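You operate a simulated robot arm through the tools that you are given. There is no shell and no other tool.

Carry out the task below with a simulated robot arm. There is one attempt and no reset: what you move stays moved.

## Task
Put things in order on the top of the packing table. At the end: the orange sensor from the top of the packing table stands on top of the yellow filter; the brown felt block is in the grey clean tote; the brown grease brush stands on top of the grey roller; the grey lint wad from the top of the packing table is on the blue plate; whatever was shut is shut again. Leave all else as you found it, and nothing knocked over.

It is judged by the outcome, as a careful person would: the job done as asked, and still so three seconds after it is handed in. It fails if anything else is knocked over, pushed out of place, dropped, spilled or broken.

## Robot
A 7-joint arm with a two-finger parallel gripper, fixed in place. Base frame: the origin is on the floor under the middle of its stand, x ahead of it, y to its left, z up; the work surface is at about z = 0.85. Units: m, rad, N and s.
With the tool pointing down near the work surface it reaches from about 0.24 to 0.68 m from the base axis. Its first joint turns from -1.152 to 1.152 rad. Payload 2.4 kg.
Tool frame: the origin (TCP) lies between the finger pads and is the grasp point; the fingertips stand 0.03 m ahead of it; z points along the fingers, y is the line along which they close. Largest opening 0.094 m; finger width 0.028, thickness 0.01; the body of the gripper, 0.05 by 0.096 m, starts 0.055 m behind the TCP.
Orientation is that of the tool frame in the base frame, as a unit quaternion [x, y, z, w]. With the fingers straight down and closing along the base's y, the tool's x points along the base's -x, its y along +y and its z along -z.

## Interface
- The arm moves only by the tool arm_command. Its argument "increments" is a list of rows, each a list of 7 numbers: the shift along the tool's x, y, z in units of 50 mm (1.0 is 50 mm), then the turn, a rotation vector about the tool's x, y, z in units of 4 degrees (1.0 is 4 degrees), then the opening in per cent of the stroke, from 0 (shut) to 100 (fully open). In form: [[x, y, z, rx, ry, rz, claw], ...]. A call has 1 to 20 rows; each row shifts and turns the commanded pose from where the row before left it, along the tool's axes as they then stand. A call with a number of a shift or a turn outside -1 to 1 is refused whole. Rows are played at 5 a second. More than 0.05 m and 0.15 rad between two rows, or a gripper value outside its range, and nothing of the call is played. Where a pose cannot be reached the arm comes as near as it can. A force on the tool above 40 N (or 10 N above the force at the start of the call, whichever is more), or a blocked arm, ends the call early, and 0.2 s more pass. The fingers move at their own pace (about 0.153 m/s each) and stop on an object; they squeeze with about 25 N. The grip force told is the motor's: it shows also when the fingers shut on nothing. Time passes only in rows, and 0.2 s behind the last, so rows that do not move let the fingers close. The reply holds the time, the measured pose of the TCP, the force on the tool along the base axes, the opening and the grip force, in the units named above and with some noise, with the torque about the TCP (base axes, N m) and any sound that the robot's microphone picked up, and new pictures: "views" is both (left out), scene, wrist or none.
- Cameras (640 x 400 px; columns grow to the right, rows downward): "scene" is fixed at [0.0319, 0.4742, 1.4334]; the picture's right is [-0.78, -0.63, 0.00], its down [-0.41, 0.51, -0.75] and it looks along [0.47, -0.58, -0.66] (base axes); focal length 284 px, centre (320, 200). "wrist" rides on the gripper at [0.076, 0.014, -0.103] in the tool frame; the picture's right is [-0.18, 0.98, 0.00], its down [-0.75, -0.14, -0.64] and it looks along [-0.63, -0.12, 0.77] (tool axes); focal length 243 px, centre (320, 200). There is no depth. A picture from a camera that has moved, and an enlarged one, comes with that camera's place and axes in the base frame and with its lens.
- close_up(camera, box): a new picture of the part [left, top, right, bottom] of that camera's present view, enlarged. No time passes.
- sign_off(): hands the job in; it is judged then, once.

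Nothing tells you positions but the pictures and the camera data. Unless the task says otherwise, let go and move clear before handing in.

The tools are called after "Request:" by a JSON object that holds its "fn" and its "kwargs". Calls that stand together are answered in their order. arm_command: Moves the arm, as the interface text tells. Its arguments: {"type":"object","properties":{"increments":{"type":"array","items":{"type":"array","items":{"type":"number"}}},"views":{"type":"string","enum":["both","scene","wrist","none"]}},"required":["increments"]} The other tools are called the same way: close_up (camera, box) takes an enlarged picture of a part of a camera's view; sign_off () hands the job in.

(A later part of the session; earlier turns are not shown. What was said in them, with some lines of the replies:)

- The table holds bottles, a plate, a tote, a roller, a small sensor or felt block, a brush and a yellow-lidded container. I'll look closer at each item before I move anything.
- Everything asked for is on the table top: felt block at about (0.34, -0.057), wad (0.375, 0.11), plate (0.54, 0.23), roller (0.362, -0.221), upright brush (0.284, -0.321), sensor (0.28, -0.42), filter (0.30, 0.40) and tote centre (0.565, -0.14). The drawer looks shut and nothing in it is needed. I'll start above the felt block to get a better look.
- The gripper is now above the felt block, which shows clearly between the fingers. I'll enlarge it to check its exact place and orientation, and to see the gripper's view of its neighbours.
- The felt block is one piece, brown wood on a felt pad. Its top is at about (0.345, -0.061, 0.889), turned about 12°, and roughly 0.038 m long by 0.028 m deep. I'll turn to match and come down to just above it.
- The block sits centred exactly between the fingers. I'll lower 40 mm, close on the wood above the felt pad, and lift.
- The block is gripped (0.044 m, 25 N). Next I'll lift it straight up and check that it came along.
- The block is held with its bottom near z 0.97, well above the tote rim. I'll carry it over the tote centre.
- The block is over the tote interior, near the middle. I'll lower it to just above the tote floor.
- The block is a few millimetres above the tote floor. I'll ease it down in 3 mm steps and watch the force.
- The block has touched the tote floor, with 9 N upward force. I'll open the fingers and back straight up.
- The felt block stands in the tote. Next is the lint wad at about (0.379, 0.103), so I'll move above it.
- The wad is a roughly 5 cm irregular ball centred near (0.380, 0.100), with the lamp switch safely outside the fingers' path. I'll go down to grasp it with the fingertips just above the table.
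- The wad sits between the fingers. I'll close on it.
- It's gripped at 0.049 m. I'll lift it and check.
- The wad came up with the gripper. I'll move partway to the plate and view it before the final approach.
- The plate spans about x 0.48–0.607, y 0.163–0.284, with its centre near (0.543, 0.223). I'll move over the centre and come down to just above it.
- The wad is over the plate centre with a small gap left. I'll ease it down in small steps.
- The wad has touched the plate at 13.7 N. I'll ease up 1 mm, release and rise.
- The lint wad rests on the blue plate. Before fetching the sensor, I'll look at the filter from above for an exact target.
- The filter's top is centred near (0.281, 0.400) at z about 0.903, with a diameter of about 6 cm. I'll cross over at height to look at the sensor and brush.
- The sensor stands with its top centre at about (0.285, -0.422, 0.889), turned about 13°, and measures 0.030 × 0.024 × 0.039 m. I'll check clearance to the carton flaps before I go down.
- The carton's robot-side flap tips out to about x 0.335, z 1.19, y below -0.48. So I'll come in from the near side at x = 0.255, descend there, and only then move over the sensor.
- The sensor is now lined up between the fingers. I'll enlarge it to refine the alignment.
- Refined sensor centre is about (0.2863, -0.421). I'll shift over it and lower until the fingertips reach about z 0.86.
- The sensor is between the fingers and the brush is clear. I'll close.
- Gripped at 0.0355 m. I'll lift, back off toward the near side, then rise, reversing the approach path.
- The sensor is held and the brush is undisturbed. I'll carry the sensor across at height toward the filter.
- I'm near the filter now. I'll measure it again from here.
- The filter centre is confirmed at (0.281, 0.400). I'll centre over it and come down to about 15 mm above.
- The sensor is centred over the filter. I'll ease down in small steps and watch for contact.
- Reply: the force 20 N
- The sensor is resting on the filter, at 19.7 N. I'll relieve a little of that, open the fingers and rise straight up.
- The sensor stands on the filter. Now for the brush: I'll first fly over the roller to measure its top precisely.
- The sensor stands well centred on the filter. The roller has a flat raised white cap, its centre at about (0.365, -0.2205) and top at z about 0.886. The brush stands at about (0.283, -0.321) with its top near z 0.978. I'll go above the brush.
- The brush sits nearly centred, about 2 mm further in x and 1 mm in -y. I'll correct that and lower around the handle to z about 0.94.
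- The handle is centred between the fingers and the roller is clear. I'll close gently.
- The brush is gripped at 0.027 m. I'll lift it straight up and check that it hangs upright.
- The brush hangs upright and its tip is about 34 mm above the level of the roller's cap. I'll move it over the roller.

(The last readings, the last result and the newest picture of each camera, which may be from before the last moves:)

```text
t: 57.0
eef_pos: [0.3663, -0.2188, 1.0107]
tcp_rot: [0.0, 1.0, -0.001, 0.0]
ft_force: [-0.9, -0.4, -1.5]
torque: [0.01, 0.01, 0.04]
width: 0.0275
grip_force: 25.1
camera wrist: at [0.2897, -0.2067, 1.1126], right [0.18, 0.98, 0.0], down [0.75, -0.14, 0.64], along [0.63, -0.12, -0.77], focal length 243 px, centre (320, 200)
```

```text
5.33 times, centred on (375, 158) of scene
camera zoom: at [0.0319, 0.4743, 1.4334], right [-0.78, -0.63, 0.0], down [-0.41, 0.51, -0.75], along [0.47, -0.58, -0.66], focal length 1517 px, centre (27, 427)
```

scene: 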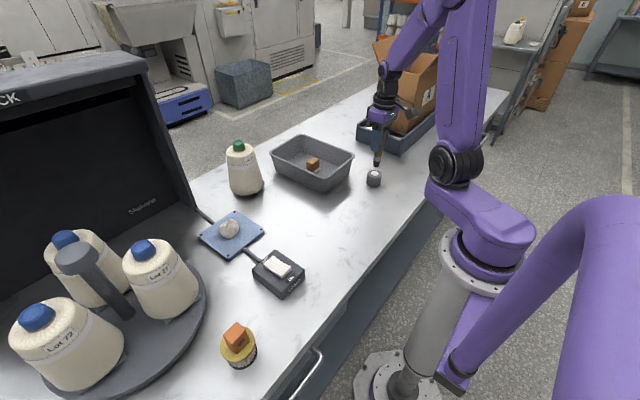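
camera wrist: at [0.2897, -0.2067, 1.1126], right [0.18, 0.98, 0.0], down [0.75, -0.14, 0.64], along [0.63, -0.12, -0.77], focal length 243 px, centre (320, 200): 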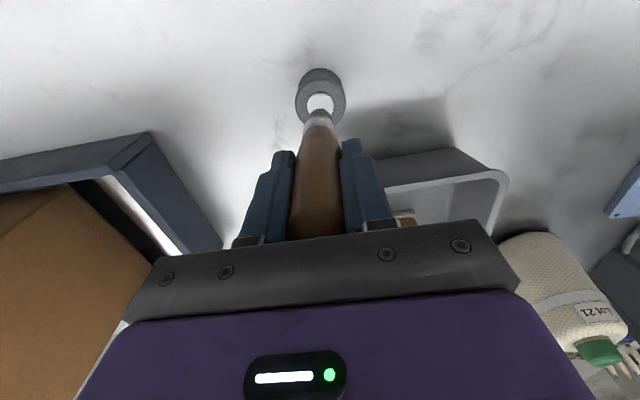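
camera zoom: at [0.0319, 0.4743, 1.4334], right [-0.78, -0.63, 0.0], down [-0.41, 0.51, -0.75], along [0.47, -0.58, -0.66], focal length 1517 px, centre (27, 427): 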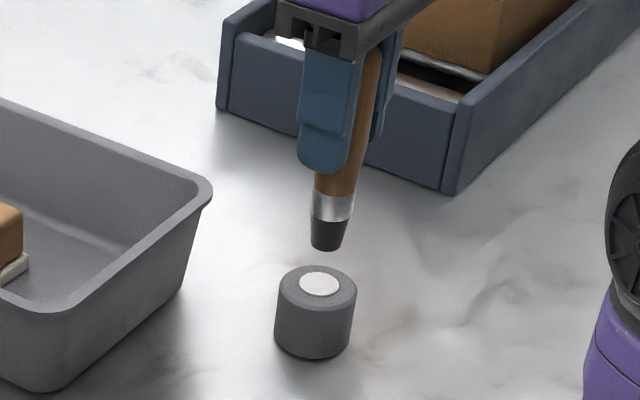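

The brush tip looks aligned with the white cap to within about 1 mm. I'll lower to just above it and check again.

Request:
{"fn": "arm_command", "kwargs": {"increments": [[-0.01, 0, 0.2, 0, 0, 0, 0], [0, 0, 0.2, 0, 0, 0, 0], [0, 0, 0.12, 0, 0, 0, 0], [0, 0, 0, 0, 0, 0, 0], [0, 0, 0, 0, 0, 0, 0]], "views": "both"}}

Request:
{"fn": "close_up", "kwargs": {"camera": "wrist", "box": [270, 60, 370, 160]}}

Request:
{"fn": "close_up", "kwargs": {"camera": "scene", "box": [350, 145, 400, 195]}}

```text
t: 58.2
eef_pos: [0.3678, -0.221, 0.9852]
tcp_rot: [0.0, 1.0, 0.0, 0.0]
ft_force: [-0.5, 0.4, -0.2]
torque: [0.01, -0.01, 0.01]
width: 0.0274
grip_force: 24.9
camera wrist: at [0.2899, -0.2068, 1.0872], right [0.18, 0.98, 0.0], down [0.75, -0.14, 0.64], along [0.63, -0.12, -0.77], focal length 243 px, centre (320, 200)
```

scene: 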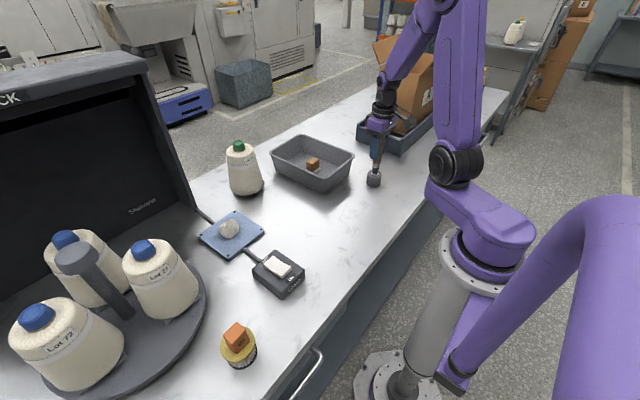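
wrist: 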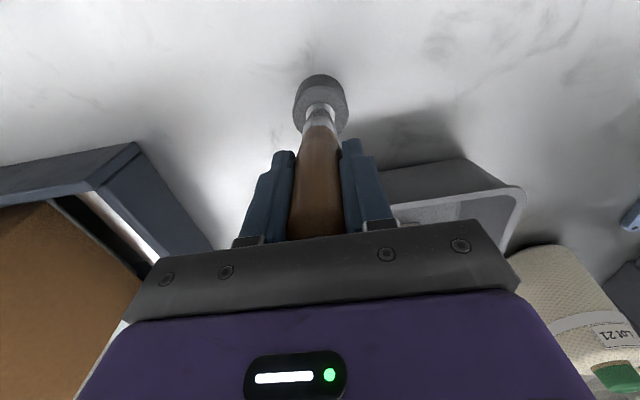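

```text
4.00 times, centred on (320, 110) of wrist
camera zoom: at [0.2899, -0.2068, 1.0872], right [0.18, 0.98, 0.0], down [0.75, -0.14, 0.64], along [0.63, -0.12, -0.77], focal length 970 px, centre (320, 560)
```

zoom: 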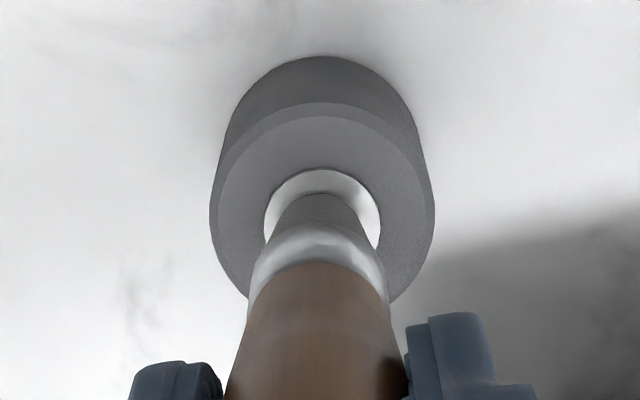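

```text
8.00 times, centred on (375, 170) of scene
camera zoom: at [0.0319, 0.4742, 1.4334], right [-0.78, -0.63, 0.0], down [-0.41, 0.51, -0.75], along [0.47, -0.58, -0.66], focal length 2276 px, centre (-120, 440)
```

zoom: 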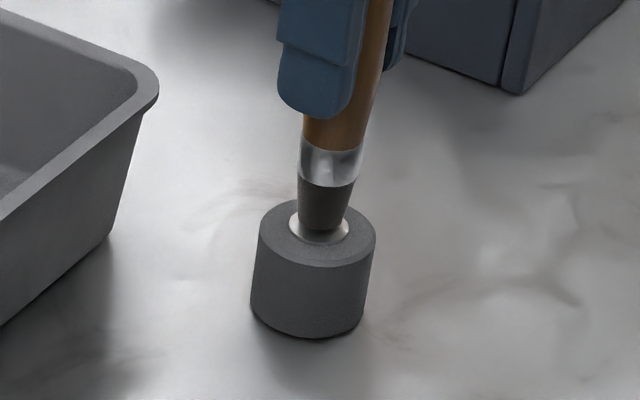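

It's nearly perfect: I'll nudge about 1 mm in +x and 0.6 mm in +y, then ease down.

Request:
{"fn": "arm_command", "kwargs": {"increments": [[-0.02, 0.012, 0, 0, 0, 0, 0], [0, 0, 0.04, 0, 0, 0, 0], [0, 0, 0.04, 0, 0, 0, 0], [0, 0, 0, 0, 0, 0, 0]], "views": "none"}}

Request:
{"fn": "close_up", "kwargs": {"camera": "wrist", "box": [290, 80, 350, 140]}}

Request:
{"fn": "close_up", "kwargs": {"camera": "scene", "box": [355, 155, 395, 190]}}

```text
t: 59.2
eef_pos: [0.3687, -0.2203, 0.9816]
tcp_rot: [0.0, 1.0, -0.001, 0.001]
ft_force: [-1.6, 3.2, 22.5]
torque: [0.24, 0.27, -0.03]
width: 0.0276
grip_force: 24.4
```

```text
6.67 times, centred on (320, 110) of wrist
camera zoom: at [0.291, -0.2066, 1.0836], right [0.18, 0.98, 0.0], down [0.75, -0.14, 0.64], along [0.63, -0.12, -0.77], focal length 1618 px, centre (320, 800)
```

zoom: 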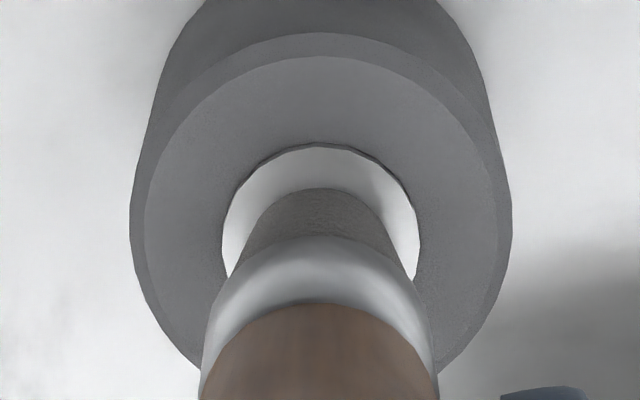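

```text
11.43 times, centred on (375, 172) of scene
camera zoom: at [0.0316, 0.4745, 1.4333], right [-0.78, -0.63, 0.0], down [-0.41, 0.51, -0.75], along [0.47, -0.58, -0.66], focal length 3252 px, centre (-309, 514)
```

zoom: 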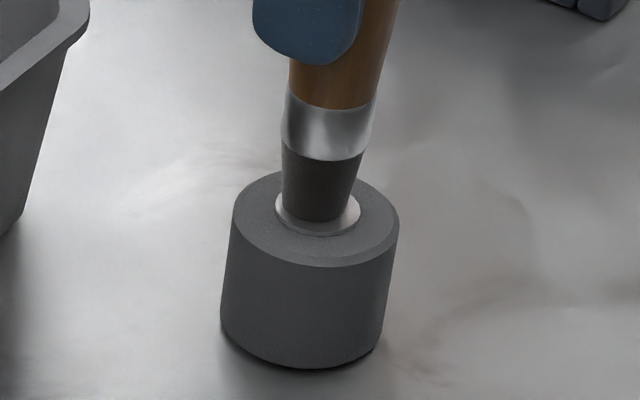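

There's contact at 22 N, and the tip is on the cap but sits about 1.5 mm far in x. I'll lift 2 mm, shift back slightly and set it down more gently.

Request:
{"fn": "arm_command", "kwargs": {"increments": [[0, 0, -0.04, 0, 0, 0, 0], [0.026, 0, 0, 0, 0, 0, 0], [0, 0, 0, 0, 0, 0, 0]], "views": "none"}}

Request:
{"fn": "close_up", "kwargs": {"camera": "wrist", "box": [290, 80, 350, 140]}}

Request:
{"fn": "close_up", "kwargs": {"camera": "scene", "box": [355, 155, 395, 190]}}

```text
t: 60.0
eef_pos: [0.3669, -0.2208, 0.9827]
tcp_rot: [-0.001, 1.0, 0.0, 0.0]
ft_force: [-0.2, 0.5, -0.7]
torque: [0.0, -0.01, 0.0]
width: 0.0273
grip_force: 24.9
```

```text
6.67 times, centred on (320, 110) of wrist
camera zoom: at [0.2896, -0.2068, 1.085], right [0.18, 0.98, 0.0], down [0.75, -0.14, 0.64], along [0.63, -0.12, -0.77], focal length 1618 px, centre (320, 800)
```

zoom: 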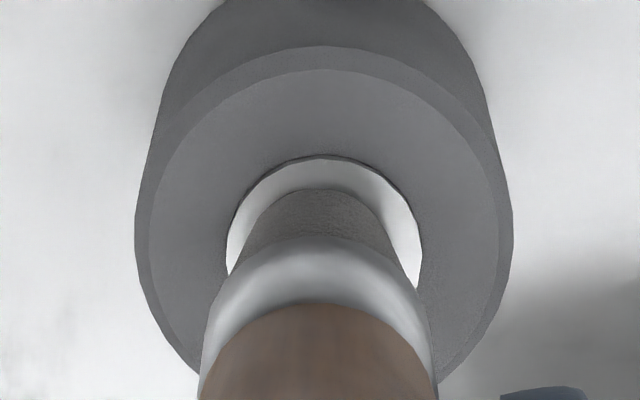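

```text
11.43 times, centred on (375, 172) of scene
camera zoom: at [0.0319, 0.4742, 1.4334], right [-0.78, -0.63, 0.0], down [-0.41, 0.51, -0.75], along [0.47, -0.58, -0.66], focal length 3252 px, centre (-309, 514)
```

zoom: 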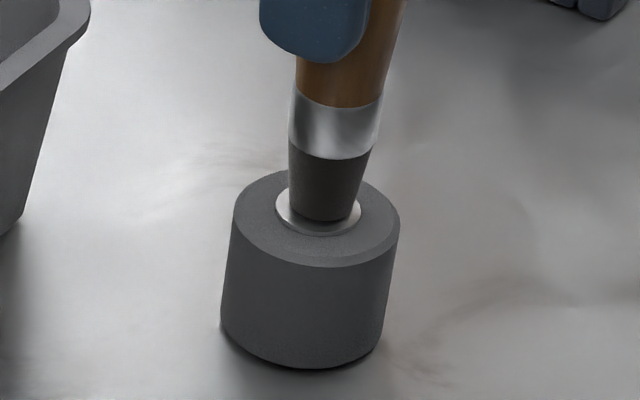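

It's within about 0.6 mm now. A final tiny nudge, then I'll set it down gently.

Request:
{"fn": "arm_command", "kwargs": {"increments": [[-0.008, 0.012, 0, 0, 0, 0, 0], [0, 0, 0.02, 0, 0, 0, 0], [0, 0, 0, 0, 0, 0, 0]], "views": "none"}}

```text
t: 60.8
eef_pos: [0.3671, -0.2206, 0.9819]
tcp_rot: [0.0, 1.0, 0.001, 0.0]
ft_force: [0.6, -0.4, -0.9]
torque: [-0.01, 0.01, 0.01]
width: 0.0275
grip_force: 25.5
```

Request:
{"fn": "arm_command", "kwargs": {"increments": [[0, 0, 0.012, 0, 0, 0, 0], [0, 0, 0, 0, 0, 0, 0]], "views": "none"}}

```text
t: 61.4
eef_pos: [0.3667, -0.2207, 0.9821]
tcp_rot: [0.0, 1.0, 0.0, 0.0]
ft_force: [-2.4, -0.1, 10.3]
torque: [0.05, 0.22, 0.02]
width: 0.0277
grip_force: 24.5
```

Gentle contact at 10 N. I'll check alignment and uprightness before letting go.

Request:
{"fn": "close_up", "kwargs": {"camera": "scene", "box": [350, 110, 410, 190]}}

Request:
{"fn": "close_up", "kwargs": {"camera": "wrist", "box": [270, 70, 370, 240]}}

Request:
{"fn": "close_up", "kwargs": {"camera": "scene", "box": [355, 155, 395, 190]}}

```text
5.00 times, centred on (380, 150) of scene
camera zoom: at [0.0317, 0.4743, 1.4333], right [-0.78, -0.63, 0.0], down [-0.41, 0.51, -0.75], along [0.47, -0.58, -0.66], focal length 1423 px, centre (20, 450)
```

zoom: 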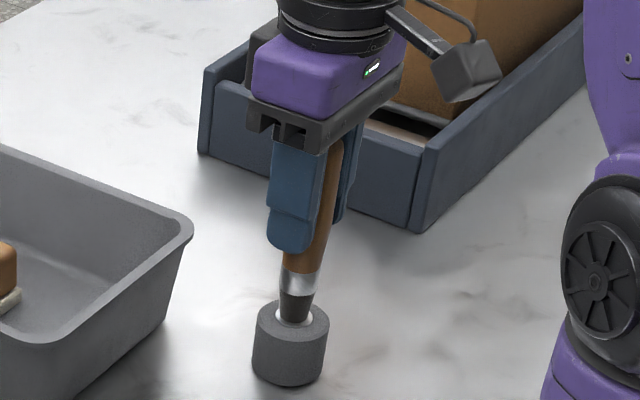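

```text
2.35 times, centred on (320, 155) of wrist
camera zoom: at [0.2902, -0.2061, 1.0838], right [0.18, 0.98, 0.0], down [0.75, -0.14, 0.64], along [0.63, -0.12, -0.77], focal length 571 px, centre (320, 306)
```

zoom: 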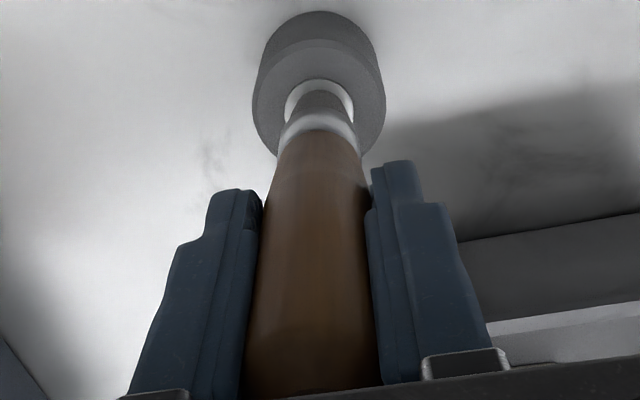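

```text
11.43 times, centred on (375, 172) of scene
camera zoom: at [0.0317, 0.4743, 1.4333], right [-0.78, -0.63, 0.0], down [-0.41, 0.51, -0.75], along [0.47, -0.58, -0.66], focal length 3252 px, centre (-309, 514)
```

zoom: 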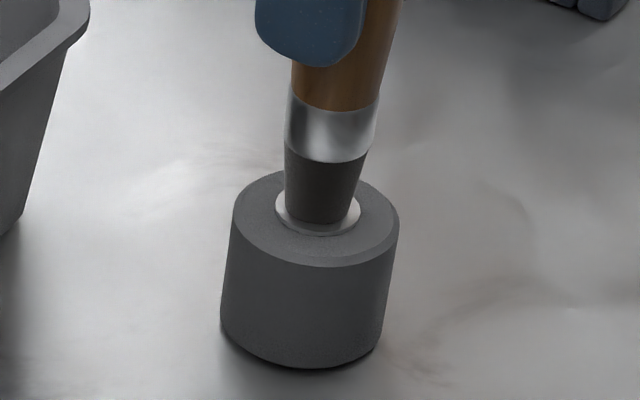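

The brush is upright and centred on the cap. I'll relieve the pressure a touch, then open the fingers slowly.

Request:
{"fn": "arm_command", "kwargs": {"increments": [[0, 0, -0.006, 0, 0, 0, 0], [0, 0, 0, 0, 0, 0, 0]], "views": "none"}}

```text
t: 62.0
eef_pos: [0.3677, -0.2199, 0.9825]
tcp_rot: [0.001, 1.0, 0.0, -0.001]
ft_force: [-0.2, -0.1, 4.8]
torque: [0.02, 0.03, 0.02]
width: 0.0278
grip_force: 25.0
```

Just 4.8 N with no sideways force. I'll release gradually.

Request:
{"fn": "arm_command", "kwargs": {"increments": [[0, 0, 0, 0, 0, 0, 31], [0, 0, 0, 0, 0, 0, 34], [0, 0, 0, 0, 0, 0, 40], [0, 0, 0, 0, 0, 0, 55], [0, 0, 0, 0, 0, 0, 75], [0, 0, 0, 0, 0, 0, 75], [0, 0, 0, 0, 0, 0, 75]], "views": "both"}}

Request:
{"fn": "close_up", "kwargs": {"camera": "scene", "box": [350, 110, 410, 190]}}

```text
t: 63.6
eef_pos: [0.3681, -0.2204, 0.9816]
tcp_rot: [0.001, 1.0, 0.0, 0.0]
ft_force: [-0.5, -0.6, 0.2]
torque: [0.0, 0.03, 0.0]
width: 0.0704
grip_force: 0.1
camera wrist: at [0.2903, -0.206, 1.084], right [0.18, 0.98, 0.0], down [0.75, -0.14, 0.64], along [0.63, -0.12, -0.77], focal length 243 px, centre (320, 200)
```

scene: 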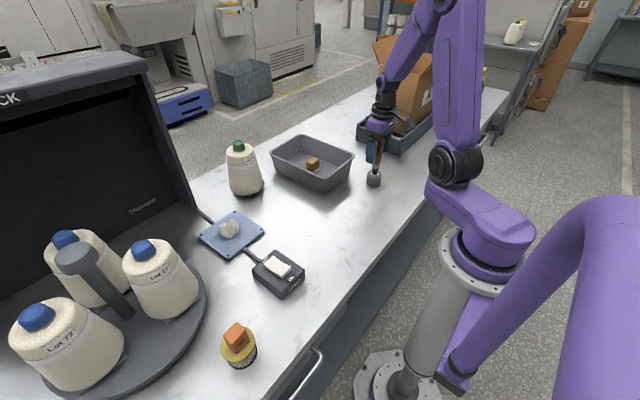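
wrist: 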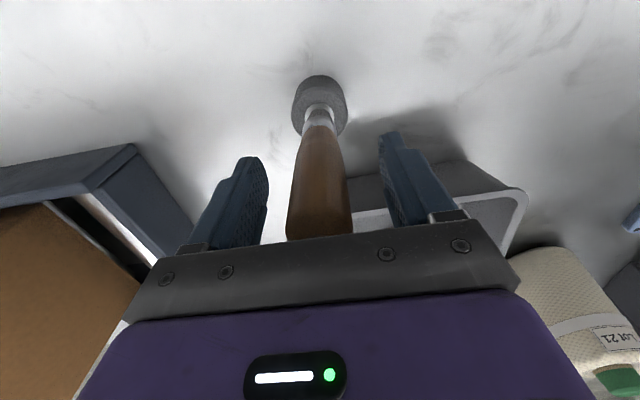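

```text
5.00 times, centred on (380, 150) of scene
camera zoom: at [0.0319, 0.4742, 1.4334], right [-0.78, -0.63, 0.0], down [-0.41, 0.51, -0.75], along [0.47, -0.58, -0.66], focal length 1423 px, centre (20, 450)
```

zoom: 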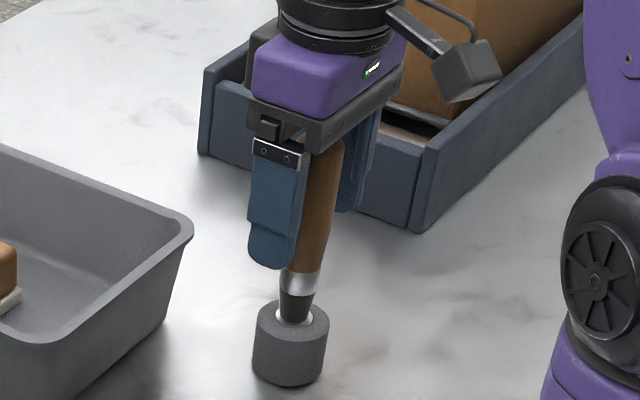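

The brush stands on the roller by itself. I'll rise straight up, clear of it.

Request:
{"fn": "arm_command", "kwargs": {"increments": [[0, 0, -0.1, 0, 0, 0, 75], [0, 0, -0.3, 0, 0, 0, 75], [0, 0, -0.5, 0, 0, 0, 75], [0, 0, -0.7, 0, 0, 0, 75], [0, 0, -0.8, 0, 0, 0, 75], [0, 0, -0.8, 0, 0, 0, 75], [0, 0, 0, 0, 0, 0, 75], [0, 0, 0, 0, 0, 0, 75]], "views": "both"}}

Request:
{"fn": "close_up", "kwargs": {"camera": "scene", "box": [350, 110, 410, 190]}}

```text
t: 65.4
eef_pos: [0.3671, -0.2209, 1.143]
tcp_rot: [0.0, 1.0, 0.0, 0.0]
ft_force: [0.8, -0.1, 0.3]
torque: [-0.01, -0.01, -0.01]
width: 0.0706
grip_force: 0.1
camera wrist: at [0.2905, -0.2065, 1.2448], right [0.18, 0.98, 0.0], down [0.75, -0.14, 0.64], along [0.63, -0.12, -0.77], focal length 243 px, centre (320, 200)
```

scene: 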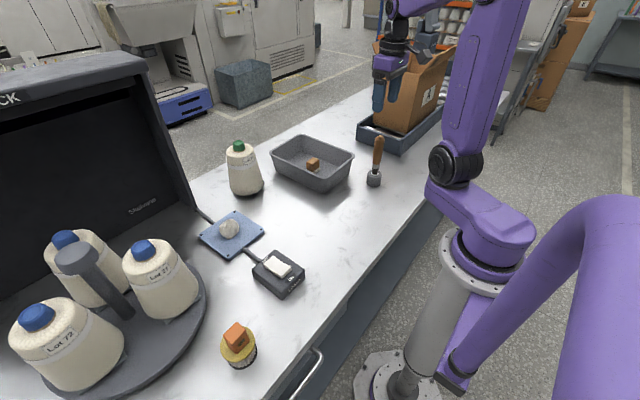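
wrist: 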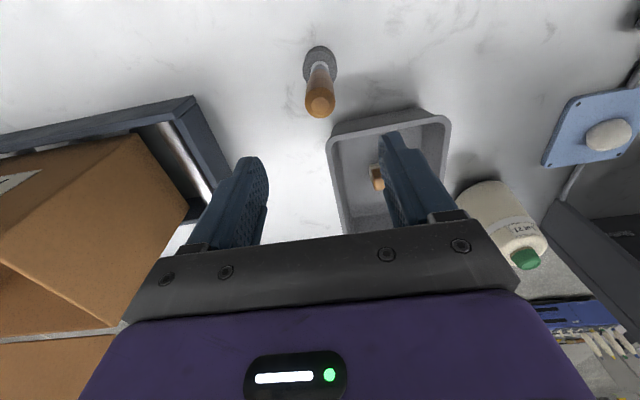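

```text
5.00 times, centred on (380, 150) of scene
camera zoom: at [0.0319, 0.4742, 1.4334], right [-0.78, -0.63, 0.0], down [-0.41, 0.51, -0.75], along [0.47, -0.58, -0.66], focal length 1423 px, centre (20, 450)
```

zoom: 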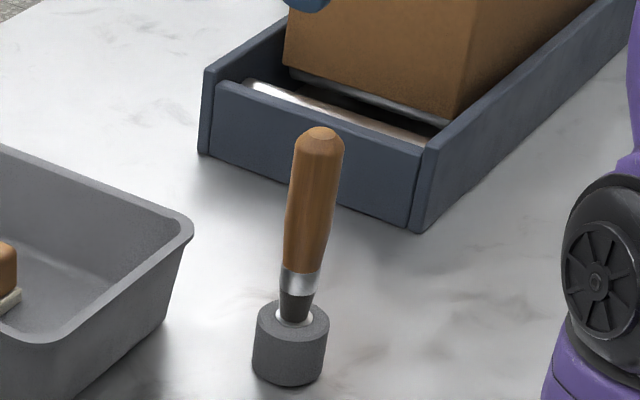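

The brush stands upright on the roller. I'll move the arm clear and check everything once more.

Request:
{"fn": "arm_command", "kwargs": {"increments": [[0.3, 0.6, -0.1, 0, 0, 0, 75], [0.3, 0.6, -0.1, 0, 0, 0, 75], [0.3, 0.6, -0.1, 0, 0, 0, 75], [0.3, 0.6, -0.1, 0, 0, 0, 75], [0, 0, 0, 0, 0, 0, 75], [0, 0, 0, 0, 0, 0, 75], [0, 0, 0, 0, 0, 0, 75], [0, 0, 0, 0, 0, 0, 75], [0, 0, 0, 0, 0, 0, 75], [0, 0, 0, 0, 0, 0, 75], [0, 0, 0, 0, 0, 0, 75], [0, 0, 0, 0, 0, 0, 75]], "views": "both"}}

Request:
{"fn": "close_up", "kwargs": {"camera": "scene", "box": [190, 110, 420, 260]}}

Request:
{"fn": "close_up", "kwargs": {"camera": "scene", "box": [180, 240, 400, 400]}}

```text
t: 68.0
eef_pos: [0.3063, -0.101, 1.1616]
tcp_rot: [0.0, 1.0, 0.0, -0.001]
ft_force: [-0.2, -0.1, -0.2]
torque: [-0.03, -0.01, 0.0]
width: 0.0704
grip_force: 0.1
camera wrist: at [0.2295, -0.0859, 1.2641], right [0.18, 0.98, 0.0], down [0.75, -0.14, 0.64], along [0.63, -0.12, -0.77], focal length 243 px, centre (320, 200)
```

scene: 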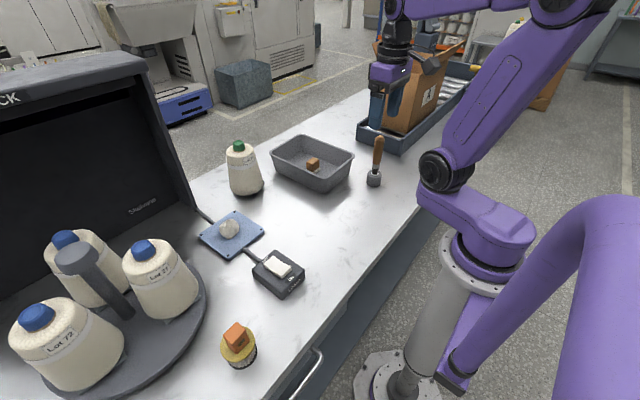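
wrist: 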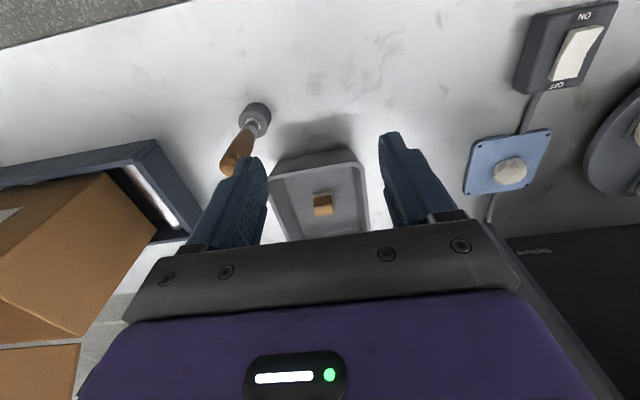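

```text
2.67 times, centred on (305, 185) of scene
camera zoom: at [0.0319, 0.4742, 1.4334], right [-0.78, -0.63, 0.0], down [-0.41, 0.51, -0.75], along [0.47, -0.58, -0.66], focal length 759 px, centre (360, 240)
```

zoom: 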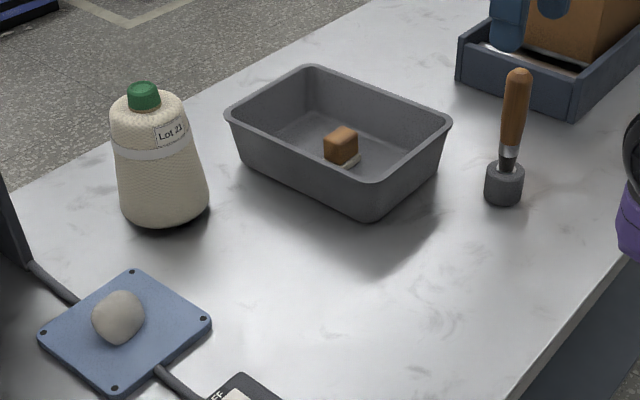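

```text
2.50 times, centred on (290, 320) of scene
camera zoom: at [0.0319, 0.4742, 1.4334], right [-0.78, -0.63, 0.0], down [-0.41, 0.51, -0.75], along [0.47, -0.58, -0.66], focal length 711 px, centre (395, -100)
```

zoom: 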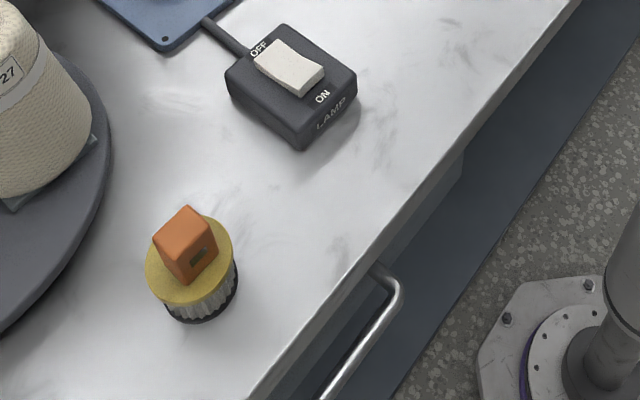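

All four items are where they should be: the sensor on the filter, the felt block in the tote, the brush upright on the roller and the wad on the plate. The drawer was never opened, nothing else has moved, and the arm is clear, so I'm handing in.

Request:
{"fn": "sign_off", "kwargs": {}}

```text
The job is handed in.
```

The job is done and handed in; I don't have the judge's result. In the last pictures before hand-in:

- **Orange sensor:** it stands centred on top of the yellow filter.
- **Brown felt block:** it sits upright on the floor of the grey clean tote.
- **Brown grease brush:** it stands upright on the roller's white cap. It stayed steady for several seconds after I let go.
- **Grey lint wad:** it rests near the middle of the blue plate.
- **What was shut:** I never opened the drawer, since everything needed was on the table top.

Nothing else was moved or knocked over, and the arm is clear with the gripper open.
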